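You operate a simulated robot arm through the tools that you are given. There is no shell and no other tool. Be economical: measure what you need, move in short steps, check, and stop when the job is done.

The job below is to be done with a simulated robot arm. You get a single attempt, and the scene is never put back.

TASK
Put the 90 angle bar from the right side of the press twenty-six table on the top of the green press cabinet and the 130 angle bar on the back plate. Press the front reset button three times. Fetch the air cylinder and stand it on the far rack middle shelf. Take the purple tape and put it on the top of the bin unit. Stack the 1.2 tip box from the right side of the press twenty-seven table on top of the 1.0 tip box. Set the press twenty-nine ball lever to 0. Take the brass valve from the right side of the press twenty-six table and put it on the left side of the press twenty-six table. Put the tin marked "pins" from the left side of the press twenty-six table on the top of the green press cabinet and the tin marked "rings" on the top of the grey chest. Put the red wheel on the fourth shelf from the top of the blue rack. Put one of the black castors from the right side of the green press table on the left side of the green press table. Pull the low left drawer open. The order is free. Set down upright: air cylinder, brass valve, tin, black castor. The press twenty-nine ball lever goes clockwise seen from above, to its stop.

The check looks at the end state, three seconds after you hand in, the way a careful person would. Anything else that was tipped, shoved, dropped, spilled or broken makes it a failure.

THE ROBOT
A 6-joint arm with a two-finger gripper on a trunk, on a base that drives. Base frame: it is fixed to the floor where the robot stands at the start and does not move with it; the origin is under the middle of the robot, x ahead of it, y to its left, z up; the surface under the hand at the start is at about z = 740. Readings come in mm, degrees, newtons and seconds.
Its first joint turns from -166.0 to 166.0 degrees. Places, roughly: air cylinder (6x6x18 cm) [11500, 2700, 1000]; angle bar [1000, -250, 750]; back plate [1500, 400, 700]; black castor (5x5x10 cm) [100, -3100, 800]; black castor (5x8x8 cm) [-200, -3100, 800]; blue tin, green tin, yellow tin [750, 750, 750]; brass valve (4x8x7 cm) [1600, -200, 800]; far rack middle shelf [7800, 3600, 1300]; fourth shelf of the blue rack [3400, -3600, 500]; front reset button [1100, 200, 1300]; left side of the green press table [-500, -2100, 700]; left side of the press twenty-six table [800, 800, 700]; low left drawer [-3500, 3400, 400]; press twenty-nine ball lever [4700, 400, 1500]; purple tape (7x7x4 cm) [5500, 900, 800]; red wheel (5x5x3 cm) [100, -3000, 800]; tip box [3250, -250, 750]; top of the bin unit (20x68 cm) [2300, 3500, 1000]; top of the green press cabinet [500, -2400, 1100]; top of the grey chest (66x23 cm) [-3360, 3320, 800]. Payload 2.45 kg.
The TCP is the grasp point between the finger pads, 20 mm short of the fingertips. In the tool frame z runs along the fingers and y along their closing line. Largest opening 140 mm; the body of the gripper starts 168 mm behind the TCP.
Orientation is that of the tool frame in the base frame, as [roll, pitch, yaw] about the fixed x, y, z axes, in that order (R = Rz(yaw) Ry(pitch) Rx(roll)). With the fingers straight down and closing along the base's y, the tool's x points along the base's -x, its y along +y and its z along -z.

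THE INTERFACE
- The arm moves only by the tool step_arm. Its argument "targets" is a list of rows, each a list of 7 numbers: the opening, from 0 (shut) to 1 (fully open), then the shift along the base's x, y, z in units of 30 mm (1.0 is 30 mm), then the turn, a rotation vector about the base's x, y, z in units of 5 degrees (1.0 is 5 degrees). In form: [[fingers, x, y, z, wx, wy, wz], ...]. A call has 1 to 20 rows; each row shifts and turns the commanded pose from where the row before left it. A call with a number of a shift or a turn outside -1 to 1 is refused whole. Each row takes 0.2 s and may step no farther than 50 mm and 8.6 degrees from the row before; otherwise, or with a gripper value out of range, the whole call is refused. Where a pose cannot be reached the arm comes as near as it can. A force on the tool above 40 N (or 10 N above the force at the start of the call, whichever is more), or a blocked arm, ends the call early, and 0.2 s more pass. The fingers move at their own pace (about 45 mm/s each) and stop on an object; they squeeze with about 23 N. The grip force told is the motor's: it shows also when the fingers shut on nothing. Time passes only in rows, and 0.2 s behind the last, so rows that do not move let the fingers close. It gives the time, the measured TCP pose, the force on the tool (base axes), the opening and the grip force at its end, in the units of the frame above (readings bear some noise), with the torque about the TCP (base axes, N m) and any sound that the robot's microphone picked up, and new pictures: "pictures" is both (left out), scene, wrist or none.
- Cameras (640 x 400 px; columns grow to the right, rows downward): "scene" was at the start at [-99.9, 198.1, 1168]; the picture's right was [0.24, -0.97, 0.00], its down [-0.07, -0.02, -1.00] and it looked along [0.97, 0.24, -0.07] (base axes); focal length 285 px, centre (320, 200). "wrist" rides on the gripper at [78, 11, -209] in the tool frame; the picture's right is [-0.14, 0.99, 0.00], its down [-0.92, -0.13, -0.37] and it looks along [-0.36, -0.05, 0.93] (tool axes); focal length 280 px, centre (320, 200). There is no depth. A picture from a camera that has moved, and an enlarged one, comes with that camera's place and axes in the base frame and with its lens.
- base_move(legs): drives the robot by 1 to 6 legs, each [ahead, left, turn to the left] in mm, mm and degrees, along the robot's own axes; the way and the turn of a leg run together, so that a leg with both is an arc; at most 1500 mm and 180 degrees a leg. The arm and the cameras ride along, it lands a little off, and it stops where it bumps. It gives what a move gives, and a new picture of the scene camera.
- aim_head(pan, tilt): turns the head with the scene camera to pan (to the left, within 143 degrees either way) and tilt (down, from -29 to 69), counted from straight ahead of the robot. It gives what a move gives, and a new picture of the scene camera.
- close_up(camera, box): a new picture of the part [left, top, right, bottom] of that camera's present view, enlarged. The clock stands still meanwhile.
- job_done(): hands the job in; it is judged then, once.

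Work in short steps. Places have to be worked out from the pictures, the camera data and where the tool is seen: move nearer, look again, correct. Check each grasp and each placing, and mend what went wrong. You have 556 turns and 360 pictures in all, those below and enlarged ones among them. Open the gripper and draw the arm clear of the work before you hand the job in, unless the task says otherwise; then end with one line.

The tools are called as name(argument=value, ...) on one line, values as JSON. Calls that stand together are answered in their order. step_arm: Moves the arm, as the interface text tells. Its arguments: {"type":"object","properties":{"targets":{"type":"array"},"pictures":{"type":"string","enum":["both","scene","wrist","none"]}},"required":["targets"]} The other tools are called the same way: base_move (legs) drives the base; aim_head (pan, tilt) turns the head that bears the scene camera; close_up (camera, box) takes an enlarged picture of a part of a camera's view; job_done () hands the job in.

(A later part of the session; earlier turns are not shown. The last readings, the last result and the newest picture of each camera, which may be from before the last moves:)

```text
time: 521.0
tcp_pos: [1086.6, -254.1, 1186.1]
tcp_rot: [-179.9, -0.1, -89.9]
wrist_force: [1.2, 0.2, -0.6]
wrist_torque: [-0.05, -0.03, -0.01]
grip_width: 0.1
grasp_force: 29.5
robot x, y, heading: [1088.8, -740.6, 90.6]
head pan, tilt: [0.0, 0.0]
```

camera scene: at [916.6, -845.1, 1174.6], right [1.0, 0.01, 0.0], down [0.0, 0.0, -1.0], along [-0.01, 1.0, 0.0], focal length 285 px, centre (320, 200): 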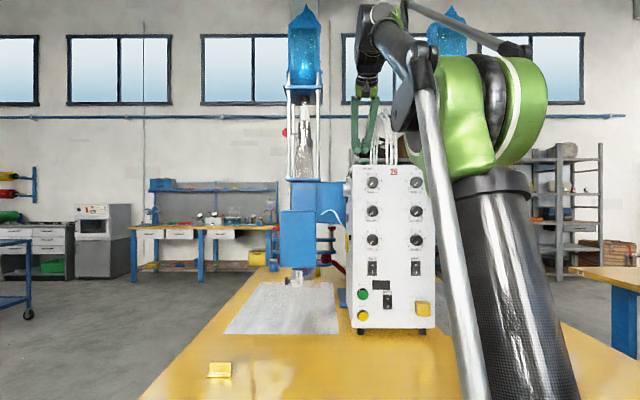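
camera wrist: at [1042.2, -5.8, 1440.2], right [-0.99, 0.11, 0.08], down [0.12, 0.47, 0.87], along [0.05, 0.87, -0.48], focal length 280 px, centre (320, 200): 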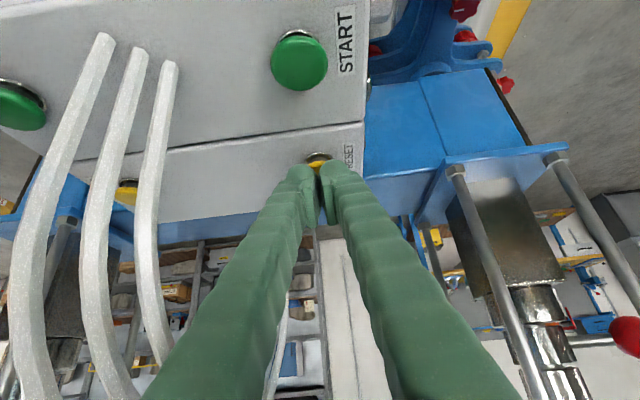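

Next the left-hand area: drive round to the left of table 26.

base_move(legs=[[-150, 0, 0], [0, 1100, -0.6], [0, 0, -90], [0, 1500, 0], [0, 1000, 0]])

aim_head(pan=-30, tilt=15)

```text
time: 543.3
tcp_pos: [492.6, 1599.2, 1186.7]
tcp_rot: [-180.0, -0.1, 179.5]
wrist_force: [0.5, -1.1, 0.3]
wrist_torque: [0.01, 0.01, 0.0]
grip_width: 0.3
grasp_force: 29.8
robot x, y, heading: [6.0, 1602.4, -0.4]
head pan, tilt: [0.0, 0.0]
camera scene: at [-95.7, 1778.7, 1174.6], right [0.0, -1.0, 0.0], down [0.0, 0.0, -1.0], along [1.0, 0.0, 0.0], focal length 285 px, centre (320, 200)
```

scene: 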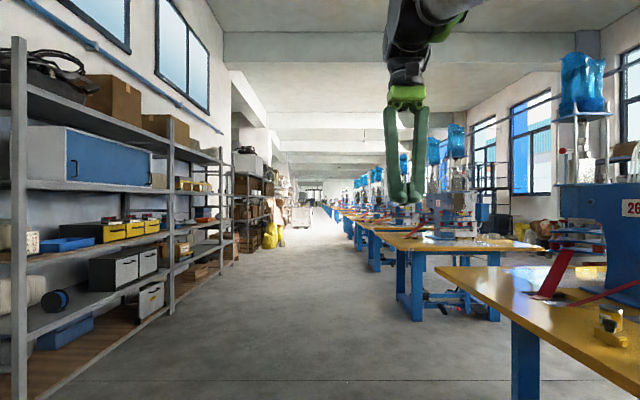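

```text
time: 544.2
tcp_pos: [492.9, 1598.9, 1186.2]
tcp_rot: [-179.9, -0.1, 179.4]
wrist_force: [-0.3, -0.1, -0.8]
wrist_torque: [-0.02, -0.01, -0.02]
grip_width: 0.0
grasp_force: 28.8
robot x, y, heading: [1.7, 1603.5, -0.1]
head pan, tilt: [-30.0, 15.0]
camera scene: at [-104.8, 1732.1, 1150.5], right [-0.5, -0.87, 0.0], down [-0.22, 0.13, -0.97], along [0.84, -0.48, -0.26], focal length 285 px, centre (320, 200)
```

scene: 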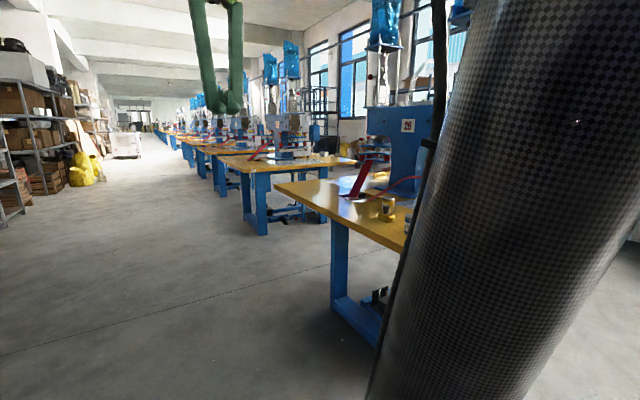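

base_move(legs=[[0, 0, -45]])

aim_head(pan=0, tilt=18)

```text
time: 546.7
tcp_pos: [347.9, 1254.9, 1186.3]
tcp_rot: [-179.8, 0.0, 134.7]
wrist_force: [-0.4, -0.7, -0.2]
wrist_torque: [0.0, 0.05, 0.03]
grip_width: 0.0
grasp_force: 28.9
robot x, y, heading: [1.8, 1601.3, -44.9]
head pan, tilt: [-30.0, 15.0]
camera scene: at [17.3, 1771.4, 1150.4], right [-0.97, -0.26, 0.0], down [-0.07, 0.25, -0.97], along [0.25, -0.93, -0.26], focal length 285 px, centre (320, 200)
```

scene: 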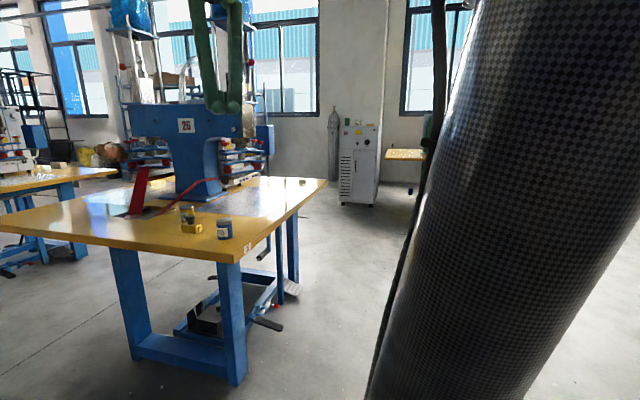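

```text
time: 547.6
tcp_pos: [348.2, 1254.3, 1185.4]
tcp_rot: [-179.8, -0.1, 134.7]
wrist_force: [0.1, 0.8, 1.1]
wrist_torque: [-0.01, 0.0, 0.0]
grip_width: 0.0
grasp_force: 29.5
robot x, y, heading: [6.8, 1601.6, -45.2]
head pan, tilt: [0.0, 18.0]
camera scene: at [59.1, 1795.7, 1145.5], right [-0.71, -0.71, 0.0], down [-0.22, 0.22, -0.95], along [0.67, -0.67, -0.31], focal length 285 px, centre (320, 200)
```

scene: 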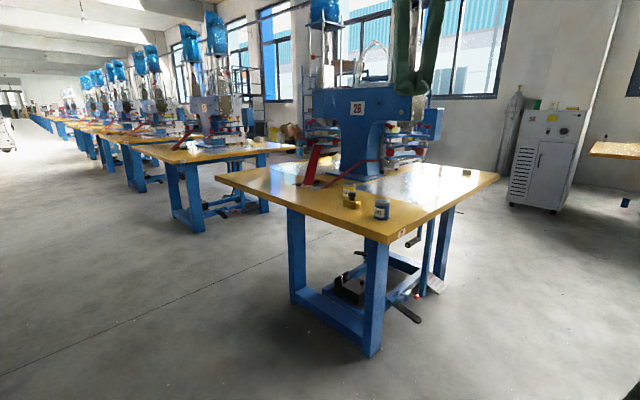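

close_up(camera="scene", box=[325, 175, 405, 230])

```text
7.27 times, centred on (365, 202) of scene
camera zoom: at [59.1, 1795.7, 1145.5], right [-0.71, -0.71, 0.0], down [-0.22, 0.22, -0.95], along [0.67, -0.67, -0.31], focal length 2073 px, centre (-7, 182)
```

zoom: 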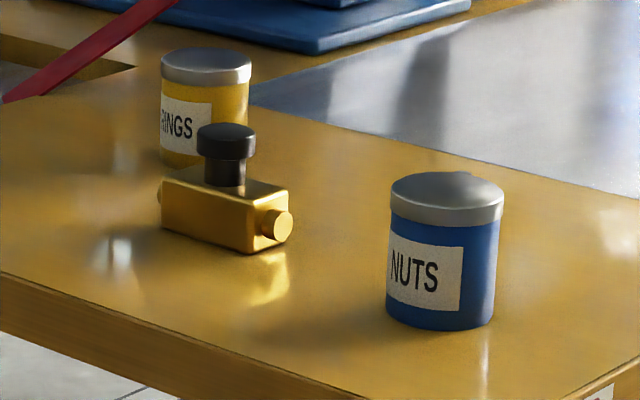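

Yellow is "RINGS". I move to the left side of the table facing it.

base_move(legs=[[0, 0, -45], [110, 800, 0]])

step_arm(targets=[[0.9, 0.5, -0.8, -0.4, 0, 0, 0], [0.9, 0.5, -0.8, -0.4, 0, 0, 0], [0.9, 0, -0.8, -0.4, 0, 0, 0], [0.9, 0, -0.8, -0.4, 0, 0, 0], [0.9, 0, -0.8, -0.4, 0, 0, 0]], pictures="wrist")

```text
time: 554.0
tcp_pos: [801.5, 1005.3, 1186.4]
tcp_rot: [-179.9, -0.1, 90.0]
wrist_force: [-0.9, -0.1, -0.1]
wrist_torque: [-0.02, -0.01, -0.02]
grip_width: 0.0
grasp_force: 29.0
robot x, y, heading: [801.7, 1492.2, -89.6]
head pan, tilt: [0.0, 18.0]
camera scene: at [976.2, 1593.2, 1145.5], right [-1.0, -0.01, 0.0], down [0.0, 0.31, -0.95], along [0.01, -0.95, -0.31], focal length 285 px, centre (320, 200)
```

scene: 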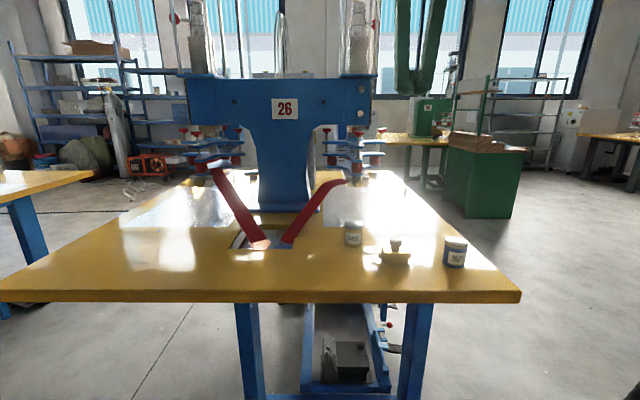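

```text
time: 555.2
tcp_pos: [831.5, 885.6, 1126.3]
tcp_rot: [-179.8, 0.0, 89.9]
wrist_force: [-0.7, -0.2, 0.2]
wrist_torque: [-0.06, 0.04, -0.02]
grip_width: 105.7
grasp_force: 0.0
robot x, y, heading: [801.3, 1497.6, -89.9]
head pan, tilt: [0.0, 18.0]
camera wrist: at [844.2, 964.0, 1334.3], right [0.99, -0.14, 0.0], down [-0.13, -0.92, 0.37], along [-0.05, -0.36, -0.93], focal length 280 px, centre (320, 200)
```

wrist: 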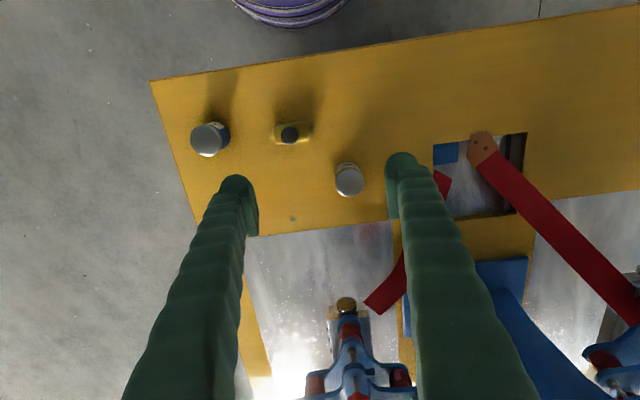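

Hover above the rings tin.

step_arm(targets=[[0.9, 0.22, -0.515, -0.92, 0, 0, 0], [0.9, 0.22, -0.515, -0.92, 0, 0, 0], [0.9, 0.22, -0.515, -0.92, 0, 0, 0], [0.9, 0.22, -0.515, -0.92, 0, 0, 0], [0.9, 0.22, -0.515, -0.92, 0, 0, 0], [0.9, 0.22, -0.515, -0.92, 0, 0, 0]], pictures="wrist")

```text
time: 556.6
tcp_pos: [871.1, 792.9, 960.4]
tcp_rot: [-179.9, -0.1, 89.9]
wrist_force: [0.3, 0.1, -0.3]
wrist_torque: [-0.02, -0.05, -0.02]
grip_width: 126.0
grasp_force: 0.1
robot x, y, heading: [802.8, 1496.6, -89.5]
head pan, tilt: [0.0, 18.0]
camera wrist: at [883.9, 870.6, 1167.7], right [0.99, -0.14, 0.0], down [-0.13, -0.92, 0.37], along [-0.05, -0.36, -0.93], focal length 280 px, centre (320, 200)
```

wrist: 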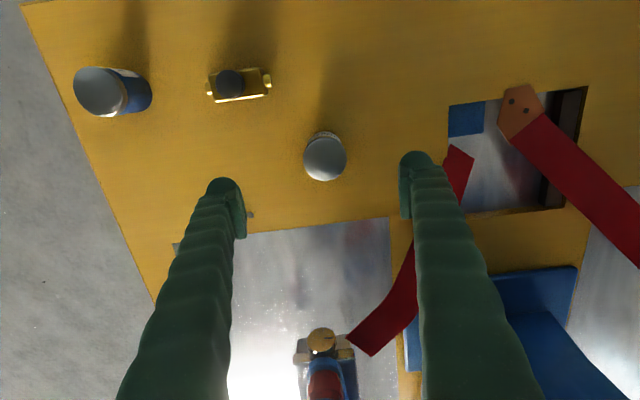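

step_arm(targets=[[0.9, 0.23, -0.07, -1, 0, 0, 0], [0.9, 0, 0, -1, 0, 0, 0], [0.9, 0, 0, -1, 0, 0, 0], [0.9, 0, 0, -1, 0, 0, 0], [0.9, 0, 0, -1, 0, 0, 0], [0.9, 0, 0, -0.83, 0, 0, 0], [0, 0, 0, 0, 0, 0, 0], [0, 0, 0, 0, 0, 0, 0], [0, 0, 0, 0, 0, 0, 0], [0, 0, 0, 0, 0, 0, 0], [0, 0, 0, 0, 0, 0, 0], [0, 0, 0, 0, 0, 0, 0]], pictures="wrist")

```text
time: 559.2
tcp_pos: [878.6, 789.7, 786.0]
tcp_rot: [-179.9, -0.1, 90.0]
wrist_force: [-0.2, -0.7, 0.8]
wrist_torque: [0.01, -0.05, -0.01]
grip_width: 59.4
grasp_force: 22.4
robot x, y, heading: [800.9, 1495.6, -89.6]
head pan, tilt: [0.0, 18.0]
camera wrist: at [890.5, 868.1, 993.8], right [0.99, -0.14, 0.0], down [-0.13, -0.92, 0.37], along [-0.05, -0.36, -0.93], focal length 280 px, centre (320, 200)
```

wrist: 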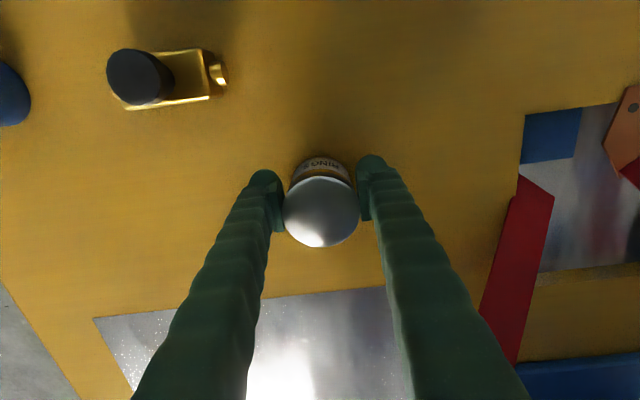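

Gripped (59 mm). Lift and retract.

step_arm(targets=[[0, 0, 0, 0.5, 0, 0, 0], [0, 0, 0, 1, 0, 0, 0], [0, 0, 0, 1, 0, 0, 0], [0, 0, 0, 1, 0, 0, 0], [0, 0, 0, 1, 0, 0, 0], [0, -0.2, 0.8, 1, 0, 0, 0], [0, -0.2, 0.8, 1, 0, 0, 0], [0, -0.2, 0.8, 1, 0, 0, 0], [0, -0.2, 0.8, 1, 0, 0, 0], [0, -0.2, 0.8, 1, 0, 0, 0], [0, -0.2, 0.8, 1, 0, 0, 0], [0, -0.2, 0.8, 1, 0, 0, 0], [0, -0.2, 0.8, 0, 0, 0, 0], [0, -0.2, 0.8, 0, 0, 0, 0], [0, -0.2, 0.8, 0, 0, 0, 0], [0, -0.2, 0.8, 0, 0, 0, 0]], pictures="none")

base_move(legs=[[-100, -800, 0], [0, 0, -120], [500, 0, 0]])

```text
time: 562.6
tcp_pos: [811.8, 1052.7, 1131.4]
tcp_rot: [-179.9, -0.2, 89.9]
wrist_force: [0.2, -0.7, -3.1]
wrist_torque: [0.08, 0.02, 0.01]
grip_width: 59.2
grasp_force: 22.5
robot x, y, heading: [799.3, 1495.2, -89.6]
head pan, tilt: [0.0, 18.0]
```

```text
time: 574.5
tcp_pos: [-815.7, 2069.3, 1131.3]
tcp_rot: [-179.8, -0.1, -31.2]
wrist_force: [0.8, 0.2, -2.6]
wrist_torque: [-0.01, -0.06, 0.01]
grip_width: 58.6
grasp_force: 23.2
robot x, y, heading: [-430.4, 1854.3, 149.2]
head pan, tilt: [0.0, 18.0]
camera scene: at [-437.9, 1652.1, 1145.5], right [0.51, 0.86, 0.0], down [0.27, -0.16, -0.95], along [-0.82, 0.49, -0.31], focal length 285 px, centre (320, 200)
```

scene: 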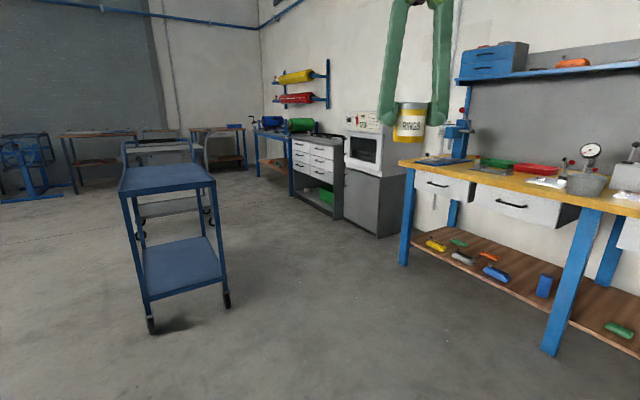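

I see the chest (white drawers) beside the oven. I'll drive along y≈2480, clear of the trolley, to stand in front of it.

base_move(legs=[[0, 0, -59.2], [600, 0, 0], [0, 1450, 0], [0, 1450, 0]])

```text
time: 594.2
tcp_pos: [-3320.3, 2956.7, 1130.6]
tcp_rot: [-179.9, -0.1, -92.5]
wrist_force: [0.3, 0.9, -2.4]
wrist_torque: [-0.03, 0.0, 0.0]
grip_width: 58.8
grasp_force: 23.4
robot x, y, heading: [-3326.9, 2515.2, 87.9]
head pan, tilt: [0.0, 18.0]
camera scene: at [-3505.5, 2425.5, 1145.5], right [1.0, -0.04, 0.0], down [-0.01, -0.31, -0.95], along [0.04, 0.95, -0.31], focal length 285 px, centre (320, 200)
```

scene: 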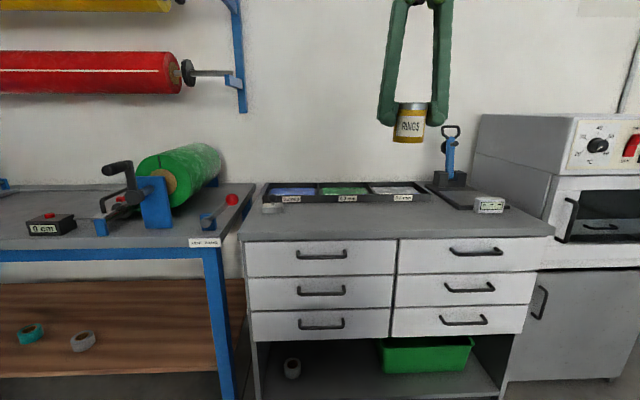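

Chest top is free in front of the trays. I bring the tin to about (-3330,3290).

step_arm(targets=[[0, -0.03, 0.93, -0.5, 0, 0, 0], [0, -0.03, 0.93, -0.5, 0, 0, 0], [0, -0.03, 0.93, -0.5, 0, 0, 0], [0, -0.03, 0.93, -0.5, 0, 0, 0], [0, -0.03, 0.93, -0.5, 0, 0, 0], [0, -0.03, 0.93, -0.5, 0, 0, 0], [0, -0.03, 0.93, -0.5, 0, 0, 0], [0, -0.03, 0.93, -0.5, 0, 0, 0], [0, -0.03, 0.93, -0.5, 0, 0, 0], [0, -0.03, 0.93, -0.5, 0, 0, 0], [0, -0.03, 0.93, -0.5, 0, 0, 0], [0, -0.03, 0.93, -0.5, 0, 0, 0]])

```text
time: 596.8
tcp_pos: [-3331.5, 3291.6, 951.4]
tcp_rot: [-180.0, -0.1, -92.5]
wrist_force: [-0.1, -1.1, -2.2]
wrist_torque: [0.07, -0.02, -0.03]
grip_width: 58.6
grasp_force: 22.8
robot x, y, heading: [-3330.8, 2515.1, 88.3]
head pan, tilt: [0.0, 18.0]
camera scene: at [-3505.5, 2425.4, 1145.5], right [1.0, -0.04, 0.0], down [-0.01, -0.31, -0.95], along [0.04, 0.95, -0.31], focal length 285 px, centre (320, 200)
camera wrist: at [-3344.7, 3214.7, 1158.5], right [-0.98, 0.18, 0.0], down [0.17, 0.91, 0.37], along [0.07, 0.36, -0.93], focal length 280 px, centre (320, 200)
```

scene: 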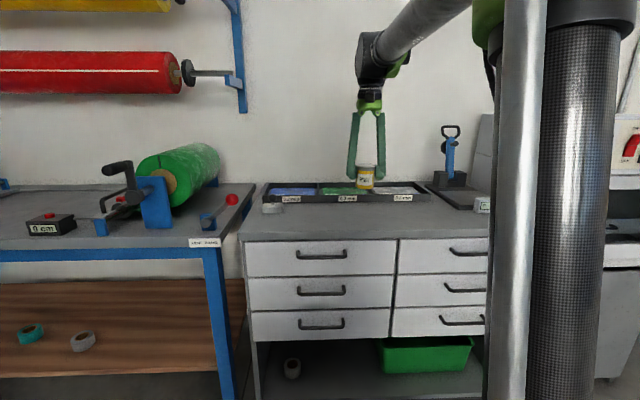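
wrist: 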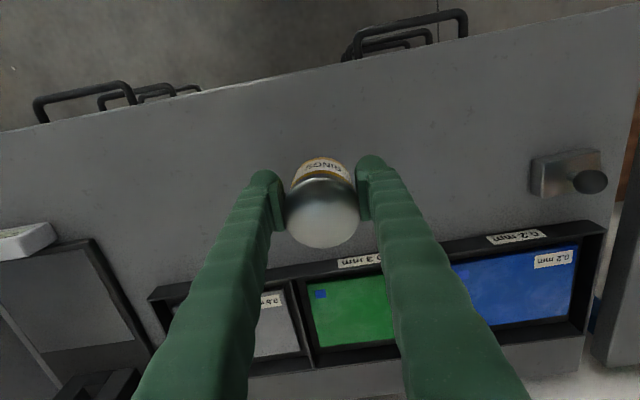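

Good spot. Lower to contact.

step_arm(targets=[[0, 0, 0, -1, 0, 0, 0], [0, 0, 0, -1, 0, 0, 0], [0, 0, 0, -0.8, 0, 0, 0], [0, 0, 0, -0.3, 0, 0, 0], [0, 0, 0, -0.2, 0, 0, 0], [0, 0, 0, -0.1, 0, 0, 0], [0, 0, 0, -0.1, 0, 0, 0], [0, 0, 0, -0.1, 0, 0, 0], [0, 0, 0, -0.1, 0, 0, 0], [0, 0, 0, -0.1, 0, 0, 0]], pictures="none")

```text
time: 599.0
tcp_pos: [-3333.0, 3291.0, 835.7]
tcp_rot: [-179.9, -0.1, -92.4]
wrist_force: [-6.4, 1.3, 21.2]
wrist_torque: [0.11, -0.06, 0.06]
grip_width: 59.2
grasp_force: 22.4
robot x, y, heading: [-3331.8, 2516.4, 87.9]
head pan, tilt: [0.0, 18.0]
```

Contact (top z≈790). Release and rise.

step_arm(targets=[[0, 0, 0, 0.05, 0, 0, 0], [0.6, 0, 0, 0, 0, 0, 0], [0.75, 0, 0, 0, 0, 0, 0], [0.75, 0, 0, 0, 0, 0, 0], [0.75, 0, 0, 1, 0, 0, 0], [0.75, 0, 0, 1, 0, 0, 0], [0.75, 0, 0, 1, 0, 0, 0], [0.75, 0, 0, 1, 0, 0, 0], [0.75, 0, -0.5, 1, 0, 0, 0], [0.75, 0, -1, 0.5, 0, 0, 0], [0.75, 0, -1, 0.5, 0, 0, 0], [0.5, 0, -1, 0.5, 0, 0, 0], [0.5, 0, -1, 0.5, 0, 0, 0], [0.5, 0, -1, 0.5, 0, 0, 0], [0.5, 0, -1, 0, 0, 0, 0], [0.5, 0, -1, 0, 0, 0, 0], [0.5, 0, -1, 0, 0, 0, 0]], pictures="scene")

```text
time: 602.6
tcp_pos: [-3332.0, 3036.1, 1062.9]
tcp_rot: [-179.8, -0.2, -92.5]
wrist_force: [0.4, 0.0, 0.1]
wrist_torque: [-0.07, -0.04, 0.02]
grip_width: 69.7
grasp_force: 0.0
robot x, y, heading: [-3325.8, 2513.6, 88.0]
head pan, tilt: [0.0, 18.0]
camera scene: at [-3505.5, 2425.7, 1145.6], right [1.0, -0.04, 0.0], down [-0.01, -0.31, -0.95], along [0.04, 0.95, -0.31], focal length 285 px, centre (320, 200)
```

scene: 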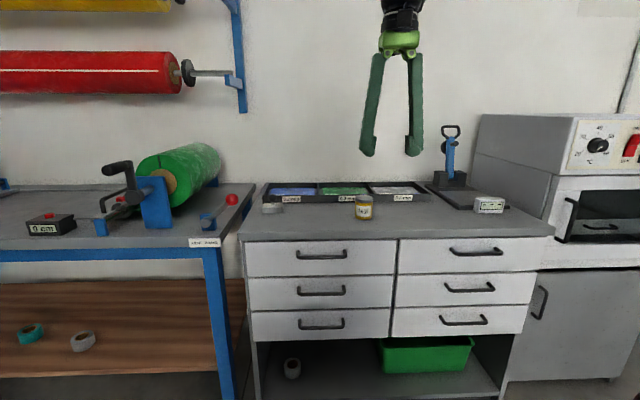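

Rings tin stands. Now the low-left drawer; I zoom on its handle.

close_up(camera="scene", box=[240, 235, 400, 345])

close_up(camera="scene", box=[290, 305, 355, 345])

```text
3.64 times, centred on (320, 290) of scene
camera zoom: at [-3505.5, 2425.7, 1145.6], right [1.0, -0.04, 0.0], down [-0.01, -0.31, -0.95], along [0.04, 0.95, -0.31], focal length 1037 px, centre (320, -127)
```

zoom: 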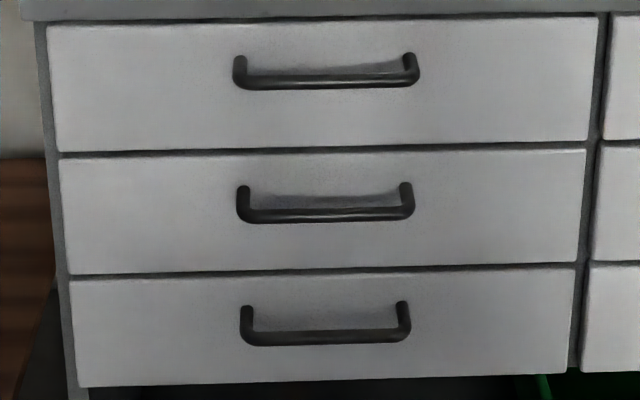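

```text
9.85 times, centred on (322, 325) of scene
camera zoom: at [-3505.5, 2425.7, 1145.6], right [1.0, -0.04, 0.0], down [-0.01, -0.31, -0.95], along [0.04, 0.95, -0.31], focal length 2807 px, centre (295, -1031)
```

zoom: 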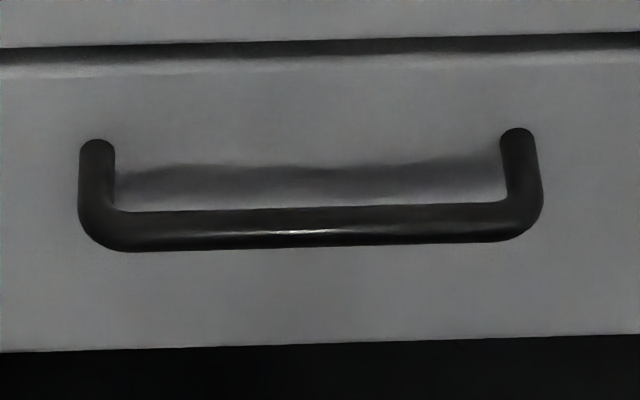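

The handle bar is ~138 mm wide, stands ~32 mm off the face, centre ≈(-3470,3150,490). I align the base with it and turn the hand to close along y.

base_move(legs=[[-40, 142, 2]])

step_arm(targets=[[0.4, 0, -0.2, -0.8, 0, 0, -1], [0.4, 0, -0.2, -0.8, 0, 0, -1], [0.4, 0, -0.2, -0.8, 0, 0, -1], [0.4, 0, -0.2, -0.8, 0, 0, -1], [0.4, 0, -0.2, -0.8, 0, 0, -1], [0.4, 0, -0.2, -0.8, 0, 0, -1], [0.4, 0, -0.2, -0.8, 0, 0, -1], [0.4, 0, -0.2, -0.8, 0, 0, -1], [0.4, 0, -0.2, -0.8, 0, 0, -1], [0.4, 0, -0.2, -0.8, 0, 0, -1], [0.4, 0, 0, -0.8, 0, 0, -1], [0.4, 0, 0, -0.8, 0, 0, -1], [0.4, 0, 0, -0.8, 0, 0, -1], [0.4, 0, 0, -0.8, 0, 0, -1], [0.4, 0, 0, 0, 0, 0, -1], [0.4, 0, 0, 0, 0, 0, -1], [0.4, 0, 0, 0, 0, 0, -1], [0.4, 0, 0, 0, 0, 0, -1]], pictures="both")

```text
time: 604.1
tcp_pos: [-3492.9, 3002.7, 1064.1]
tcp_rot: [-179.8, 0.0, -90.2]
wrist_force: [0.4, -0.9, 0.7]
wrist_torque: [0.02, 0.0, 0.04]
grip_width: 70.2
grasp_force: 0.1
robot x, y, heading: [-3469.7, 2477.9, 89.9]
head pan, tilt: [0.0, 18.0]
stopped in leg 1: the robot was blocked; the commanded pose is now the measured one
camera scene: at [-3643.5, 2384.8, 1145.5], right [1.0, 0.0, 0.0], down [0.0, -0.31, -0.95], along [0.0, 0.95, -0.31], focal length 285 px, centre (320, 200)
```

scene: 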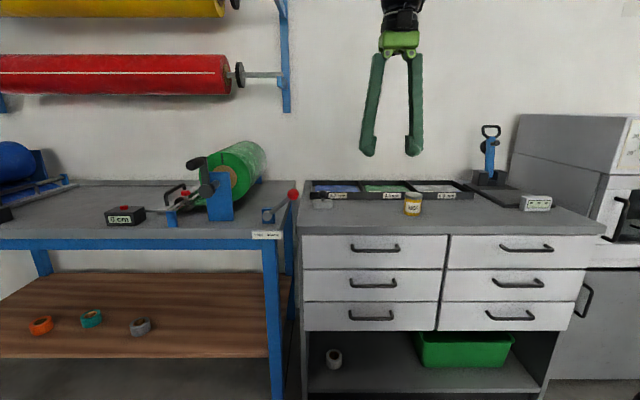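

```text
time: 608.0
tcp_pos: [-3493.7, 2942.8, 726.6]
tcp_rot: [-179.8, 0.1, 179.6]
wrist_force: [0.2, -0.1, -0.1]
wrist_torque: [0.0, 0.02, 0.01]
grip_width: 55.9
grasp_force: 0.1
robot x, y, heading: [-3470.1, 2477.5, 89.8]
head pan, tilt: [0.0, 18.0]
camera scene: at [-3643.5, 2384.8, 1145.5], right [1.0, 0.0, 0.0], down [0.0, -0.31, -0.95], along [0.0, 0.95, -0.31], focal length 285 px, centre (320, 200)
camera wrist: at [-3570.1, 2955.2, 935.1], right [0.14, 0.99, 0.0], down [0.92, -0.13, 0.37], along [0.36, -0.06, -0.93], focal length 280 px, centre (320, 200)
```

scene: 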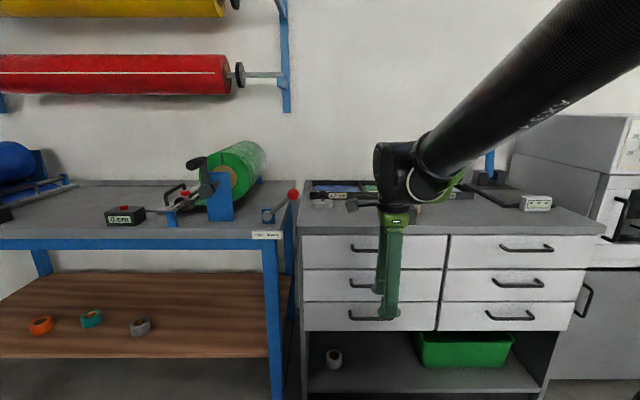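
wrist: 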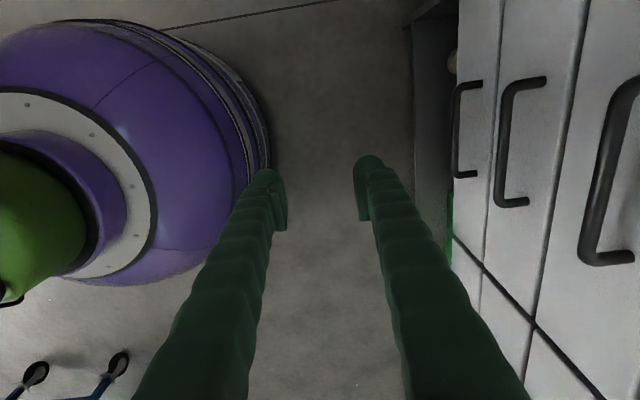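

Bar ≈(-3472,3152,488), face at y≈3188. I tilt the tool 30° forward and move to a pre-approach point above the handle.

step_arm(targets=[[0.34, 0.12, 0.754, -0.76, 1, 0, 0], [0.34, 0.12, 0.754, -0.76, 1, 0, 0], [0.34, 0.12, 0.754, -0.76, 1, 0, 0], [0.34, 0.12, 0.754, -0.76, 1, 0, 0], [0.34, 0.12, 0.754, -0.76, 1, 0, 0], [0.34, 0.12, 0.754, -0.76, 1, 0, 0]])

```text
time: 609.4
tcp_pos: [-3471.8, 3078.6, 590.3]
tcp_rot: [150.1, -0.2, 179.7]
wrist_force: [0.2, 0.2, -0.2]
wrist_torque: [0.01, 0.0, 0.04]
grip_width: 47.6
grasp_force: 0.1
robot x, y, heading: [-3471.5, 2482.0, 90.0]
head pan, tilt: [0.0, 18.0]
camera scene: at [-3643.5, 2384.8, 1145.5], right [1.0, 0.0, 0.0], down [0.0, -0.31, -0.95], along [0.0, 0.95, -0.31], focal length 285 px, centre (320, 200)
camera wrist: at [-3548.4, 2984.1, 776.1], right [0.14, 0.86, 0.49], down [0.92, -0.3, 0.25], along [0.36, 0.42, -0.83], focal length 280 px, centre (320, 200)
```

scene: 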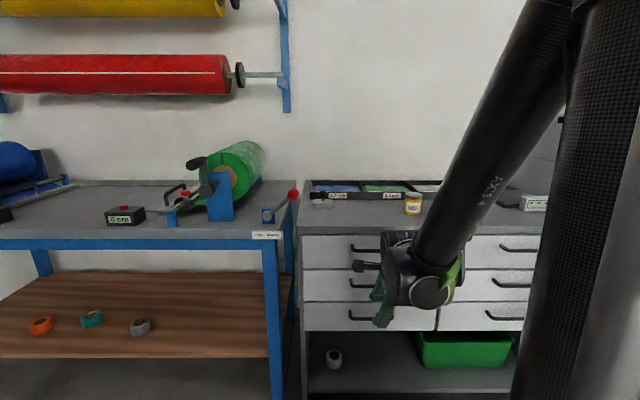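
wrist: 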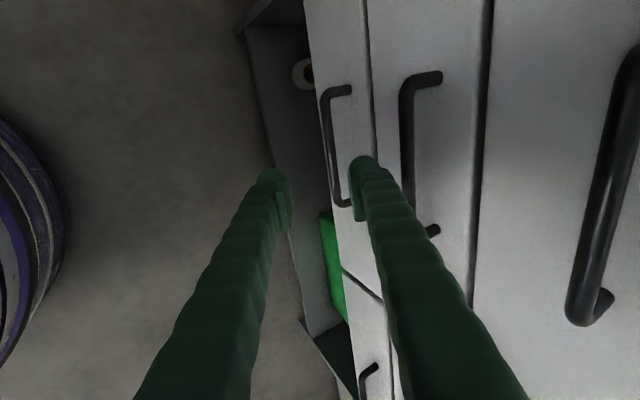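

The bar lies 13 mm right of the tool axis as planned, with the right finger heading into the gap. I advance along the tool axis.

step_arm(targets=[[0.34, 0, 0.4, -0.69, 0, 0, 0], [0.34, 0, 0.4, -0.69, 0, 0, 0], [0.34, 0, 0.4, -0.69, 0, 0, 0]], pictures="wrist")

close_up(camera="wrist", box=[270, 70, 410, 240])

```text
time: 610.1
tcp_pos: [-3473.1, 3114.5, 529.6]
tcp_rot: [150.1, -0.3, 179.6]
wrist_force: [0.9, -0.1, -0.6]
wrist_torque: [0.04, -0.02, -0.03]
grip_width: 47.5
grasp_force: 0.1
robot x, y, heading: [-3468.4, 2483.7, 90.2]
head pan, tilt: [0.0, 18.0]
camera wrist: at [-3548.9, 3020.5, 714.9], right [0.14, 0.86, 0.49], down [0.92, -0.3, 0.25], along [0.36, 0.42, -0.83], focal length 280 px, centre (320, 200)
```

wrist: 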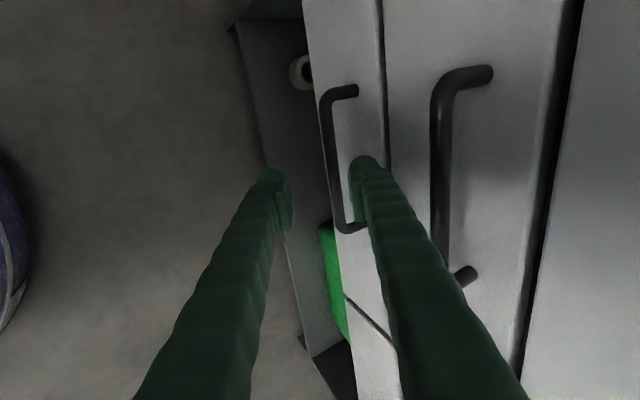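

```text
2.35 times, centred on (340, 155) of wrist
camera zoom: at [-3548.9, 3020.5, 714.9], right [0.14, 0.86, 0.49], down [0.92, -0.3, 0.25], along [0.36, 0.42, -0.83], focal length 660 px, centre (273, 306)
```

zoom: 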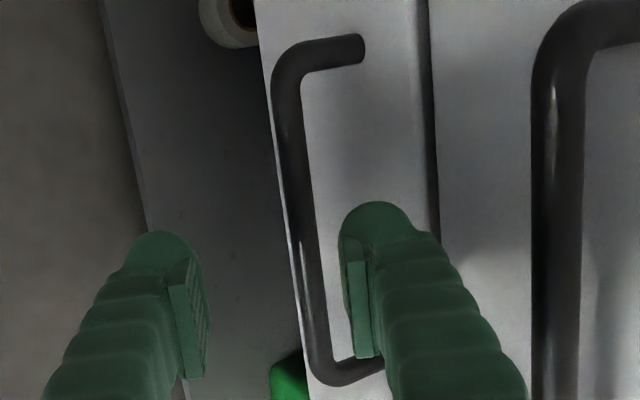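

Still on course. Insert further.

step_arm(targets=[[0.34, -0.3, 0.3, -0.52, 0, 0, 0], [0.34, 0, 0.3, -0.52, 0, 0, 0], [0.34, 0, 0.15, -0.26, 0, 0, 0]], pictures="wrist")

close_up(camera="wrist", box=[270, 70, 410, 240])

```text
time: 611.0
tcp_pos: [-3480.5, 3136.8, 489.6]
tcp_rot: [150.1, -0.2, 179.6]
wrist_force: [0.1, 0.0, 0.4]
wrist_torque: [0.04, 0.02, -0.01]
grip_width: 47.4
grasp_force: 0.1
robot x, y, heading: [-3472.0, 2480.0, 90.1]
head pan, tilt: [0.0, 18.0]
camera wrist: at [-3557.7, 3042.9, 675.8], right [0.14, 0.86, 0.49], down [0.92, -0.3, 0.25], along [0.36, 0.42, -0.83], focal length 280 px, centre (320, 200)
```

wrist: 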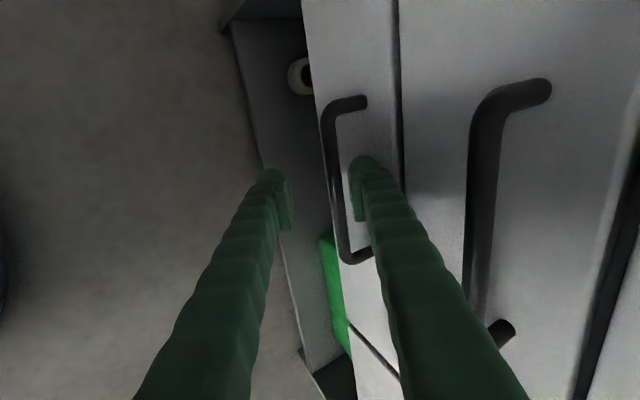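

```text
2.35 times, centred on (340, 155) of wrist
camera zoom: at [-3557.7, 3042.9, 675.8], right [0.14, 0.86, 0.49], down [0.92, -0.3, 0.25], along [0.36, 0.42, -0.83], focal length 660 px, centre (273, 306)
```

zoom: 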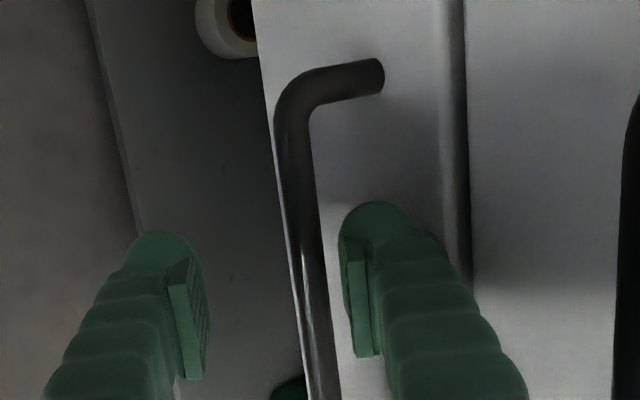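

The bar is about 25 mm deeper than reckoned. Advance further gently.

step_arm(targets=[[0.34, 0, 0.2, -0.35, 0, 0, 0], [0.34, 0, 0.15, -0.26, 0, 0, 0], [0.34, 0, 0.05, -0.1, 0, 0, 0]], pictures="none")

close_up(camera="wrist", box=[270, 70, 410, 240])

```text
time: 611.8
tcp_pos: [-3480.6, 3146.4, 468.2]
tcp_rot: [150.2, -0.2, 179.6]
wrist_force: [0.6, -15.1, 8.2]
wrist_torque: [0.61, 0.03, 0.16]
grip_width: 43.2
grasp_force: 0.1
robot x, y, heading: [-3465.4, 2483.0, 90.1]
head pan, tilt: [0.0, 18.0]
```

```text
2.35 times, centred on (340, 155) of wrist
camera zoom: at [-3557.2, 3053.5, 654.9], right [0.14, 0.86, 0.49], down [0.92, -0.3, 0.25], along [0.36, 0.42, -0.83], focal length 660 px, centre (273, 306)
```

zoom: 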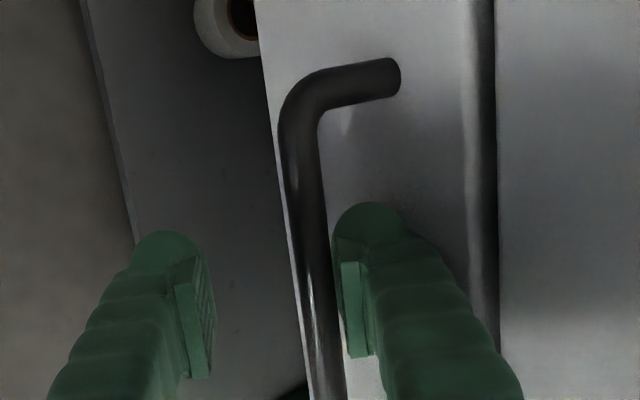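

The finger is behind the bar, lightly touching the face. Close to grip the bar.

step_arm(targets=[[0.2, 0, -0.05, 0, 0, 0, 0], [0, 0, 0, 0, 0, 0, 0], [0, 0, 0, 0, 0, 0, 0], [0, 0, 0, 0, 0, 0, 0], [0, 0, 0, 0, 0, 0, 0]], pictures="wrist")

```text
time: 612.5
tcp_pos: [-3481.1, 3147.6, 472.7]
tcp_rot: [149.8, -0.2, 179.7]
wrist_force: [0.5, -0.1, 61.5]
wrist_torque: [0.3, -0.15, 0.47]
grip_width: 6.5
grasp_force: 16.0
robot x, y, heading: [-3466.9, 2479.8, 90.2]
head pan, tilt: [0.0, 18.0]
stopped in row 3: the force on the tool passed its limit at 46 N (the readings are from after the stop); the commanded pose is now the measured one
camera wrist: at [-3557.2, 3052.6, 657.2], right [0.14, 0.86, 0.5], down [0.92, -0.3, 0.25], along [0.36, 0.42, -0.83], focal length 280 px, centre (320, 200)
```

wrist: 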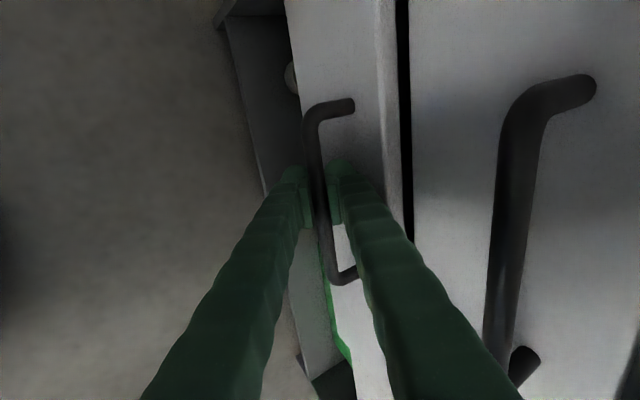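

Bar gripped and the drawer already slid a little. I relieve the vertical force and begin pulling.

step_arm(targets=[[0, 0, 0, 0.1, 0, 0, 0], [0, 0, -0.1, 0.05, 0, 0, 0], [0, 0, -0.3, 0, 0, 0, 0]], pictures="none")

```text
time: 613.3
tcp_pos: [-3480.9, 3134.8, 473.8]
tcp_rot: [150.3, -0.1, 179.7]
wrist_force: [1.7, -1.2, -34.9]
wrist_torque: [0.26, -0.25, 0.43]
grip_width: 5.9
grasp_force: 34.3
robot x, y, heading: [-3474.8, 2483.0, 90.1]
head pan, tilt: [0.0, 18.0]
```

It slides easily. Relax z slightly and keep pulling.

step_arm(targets=[[0, 0, -0.3, -0.05, 0, 0, 0], [0, 0, -0.6, 0, 0, 0, 0], [0, 0, -0.8, 0, 0, 0, 0], [0, 0, -0.8, 0, 0, 0, 0], [0, 0, -0.8, 0, 0, 0, 0]], pictures="scene")

```text
time: 614.0
tcp_pos: [-3481.5, 3106.8, 485.1]
tcp_rot: [150.6, -0.2, 179.7]
wrist_force: [0.4, -0.4, -37.8]
wrist_torque: [-0.02, -0.35, 0.54]
grip_width: 7.5
grasp_force: 35.4
out of reach, approached as far as the arm can: row 1, 2, 3
robot x, y, heading: [-3474.2, 2480.7, 89.9]
head pan, tilt: [0.0, 18.0]
stopped in row 3: the force on the tool passed its limit at 89 N (the readings are from after the stop); the commanded pose is now the measured one
camera scene: at [-3643.5, 2385.9, 1145.6], right [1.0, 0.0, 0.0], down [0.0, -0.31, -0.95], along [0.0, 0.95, -0.31], focal length 285 px, centre (320, 200)
```

scene: 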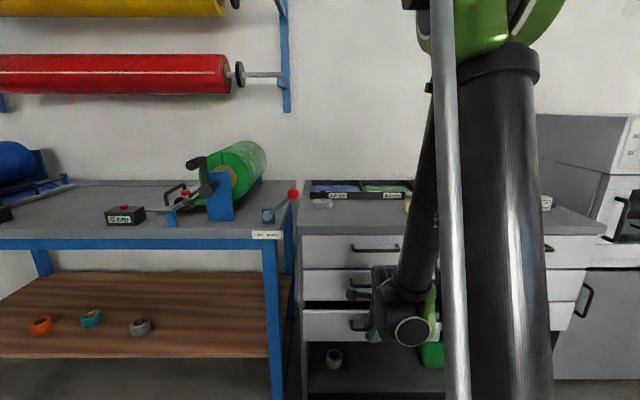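

The arm can't retract lower here, so I loosen the grip into a hook and pull with the base. First loosen.

step_arm(targets=[[0.16, 0, 0, 0, 0, 0, 0], [0.16, 0, 0, 0, 0, 0, 0]], pictures="wrist")

base_move(legs=[[-60, 0, 0]])

```text
time: 614.6
tcp_pos: [-3480.5, 3108.6, 485.9]
tcp_rot: [150.5, -0.1, 179.7]
wrist_force: [0.2, -0.1, -0.1]
wrist_torque: [-0.03, 0.0, -0.01]
grip_width: 22.3
grasp_force: 0.0
robot x, y, heading: [-3470.6, 2483.1, 90.1]
head pan, tilt: [0.0, 18.0]
camera wrist: at [-3557.4, 3014.1, 672.7], right [0.14, 0.86, 0.49], down [0.92, -0.3, 0.25], along [0.36, 0.41, -0.83], focal length 280 px, centre (320, 200)
```

wrist: 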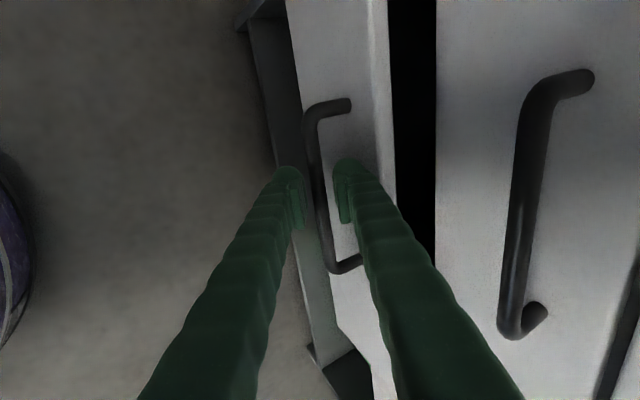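

```text
time: 615.4
tcp_pos: [-3478.3, 3104.1, 485.0]
tcp_rot: [150.4, -0.1, 179.6]
wrist_force: [-0.1, 0.9, -0.2]
wrist_torque: [0.01, -0.01, 0.02]
grip_width: 22.2
grasp_force: 0.1
robot x, y, heading: [-3461.6, 2475.5, 89.9]
head pan, tilt: [0.0, 18.0]
stopped in leg 1: the robot was blocked; the commanded pose is now the measured one
camera scene: at [-3643.0, 2382.6, 1145.5], right [1.0, 0.0, 0.0], down [0.0, -0.31, -0.95], along [0.0, 0.95, -0.31], focal length 285 px, centre (320, 200)
```

scene: 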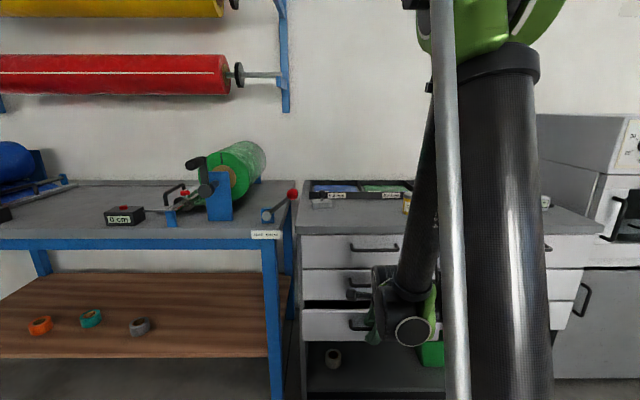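

Something behind the robot blocks it. I look back.

aim_head(pan=140, tilt=35)

```text
time: 617.6
tcp_pos: [-3477.9, 3104.0, 486.0]
tcp_rot: [150.4, -0.2, 179.6]
wrist_force: [-0.8, 0.7, 0.1]
wrist_torque: [-0.01, 0.01, 0.04]
grip_width: 22.4
grasp_force: 0.1
robot x, y, heading: [-3472.0, 2474.2, 89.9]
head pan, tilt: [140.0, 35.0]
camera scene: at [-3699.9, 2222.0, 1118.5], right [-0.76, 0.64, 0.0], down [0.37, 0.44, -0.82], along [-0.53, -0.63, -0.57], focal length 285 px, centre (320, 200)
```

scene: 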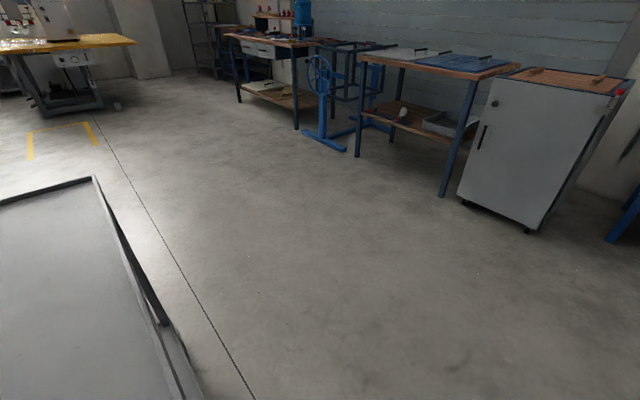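

A grey cart stands right behind, so I must not back up. I make the tool more upright (15°) and pull with the arm instead.

aim_head(pan=0, tilt=25)

step_arm(targets=[[0.16, 0, 0, -0.1, -0.7, 0, 0], [0.16, 0, 0, -0.1, -0.7, 0, 0], [0.16, 0, 0, -0.1, -0.7, 0, 0], [0.16, 0, 0, 0, -0.7, 0, 0]], pictures="wrist")

```text
time: 619.8
tcp_pos: [-3478.7, 3104.0, 485.7]
tcp_rot: [150.4, -0.2, 179.6]
wrist_force: [0.1, 0.0, -0.7]
wrist_torque: [-0.01, 0.03, -0.01]
grip_width: 22.5
grasp_force: 0.0
robot x, y, heading: [-3467.6, 2477.1, 89.8]
head pan, tilt: [0.0, 25.0]
camera scene: at [-3643.0, 2381.5, 1134.2], right [1.0, 0.0, 0.0], down [0.0, -0.42, -0.91], along [0.0, 0.91, -0.42], focal length 285 px, centre (320, 200)
```

scene: 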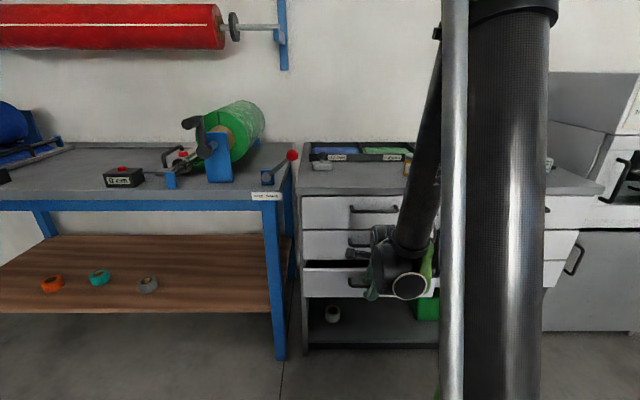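

```text
time: 620.8
tcp_pos: [-3477.8, 3104.4, 477.0]
tcp_rot: [164.5, -0.1, 179.6]
wrist_force: [0.8, 0.2, 0.3]
wrist_torque: [-0.03, 0.02, 0.03]
grip_width: 22.4
grasp_force: 0.1
robot x, y, heading: [-3464.9, 2481.6, 90.0]
head pan, tilt: [0.0, 25.0]
camera wrist: at [-3555.4, 3060.0, 680.4], right [0.15, 0.95, 0.26], down [0.92, -0.23, 0.32], along [0.37, 0.2, -0.91], focal length 280 px, centre (320, 200)
```

wrist: 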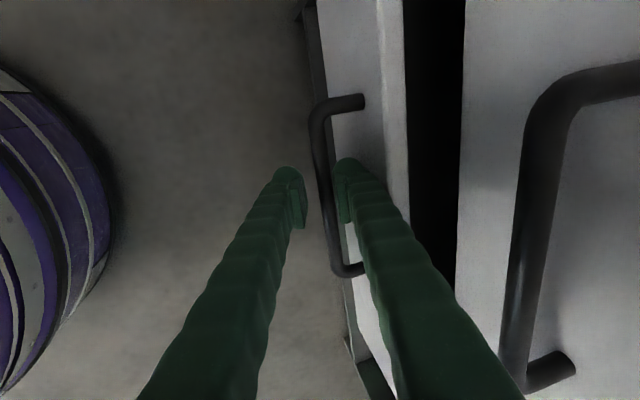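

Still hooked. Lower slightly and pull in -y.

step_arm(targets=[[0.16, 0, 0, -0.3, 0, 0, 0], [0.16, 0, -0.5, 0, 0, 0, 0], [0.16, 0, -0.7, 0, 0, 0, 0], [0.16, 0, -0.7, 0, 0, 0, 0], [0.16, 0, -0.7, 0, 0, 0, 0]], pictures="wrist")

```text
time: 622.0
tcp_pos: [-3478.5, 3024.8, 469.4]
tcp_rot: [164.5, -0.1, 179.6]
wrist_force: [-0.6, -0.5, -0.8]
wrist_torque: [-0.04, 0.01, 0.01]
grip_width: 21.6
grasp_force: 0.1
robot x, y, heading: [-3468.1, 2474.6, 90.0]
head pan, tilt: [0.0, 25.0]
camera wrist: at [-3555.1, 2981.1, 671.5], right [0.15, 0.95, 0.27], down [0.92, -0.23, 0.32], along [0.36, 0.2, -0.91], focal length 280 px, centre (320, 200)
```

wrist: 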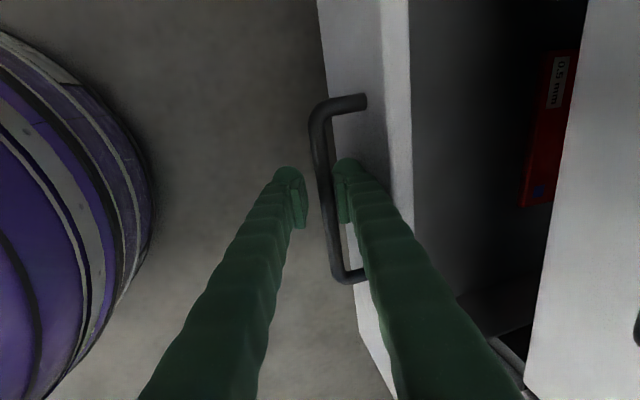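

Drawer is out about 130 mm. Keep pulling, making the tool upright.

step_arm(targets=[[0.16, 0, -0.6, 0, -0.6, 0, 0], [0.16, 0, -0.6, 0, -0.6, 0, 0], [0.16, 0, -0.6, 0, -0.6, 0, 0], [0.16, 0, -0.6, 0, -0.6, 0, 0], [0.16, 0, -0.6, 0, -0.6, 0, 0], [0.16, 0, -0.6, 0, 0, 0, 0]], pictures="wrist")

```text
time: 623.4
tcp_pos: [-3478.6, 2917.3, 468.8]
tcp_rot: [179.5, 0.0, 179.4]
wrist_force: [1.0, 0.6, -1.0]
wrist_torque: [0.02, 0.0, 0.01]
grip_width: 22.7
grasp_force: 0.1
robot x, y, heading: [-3474.6, 2474.3, 90.2]
head pan, tilt: [0.0, 25.0]
camera wrist: at [-3555.1, 2928.2, 676.5], right [0.15, 0.99, 0.01], down [0.92, -0.14, 0.37], along [0.36, -0.04, -0.93], focal length 280 px, centre (320, 200)
```

wrist: 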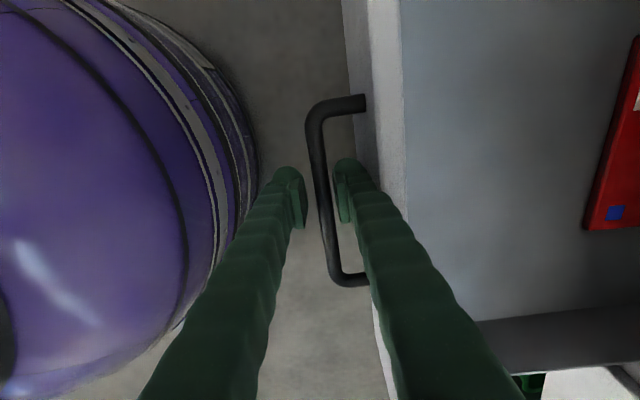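

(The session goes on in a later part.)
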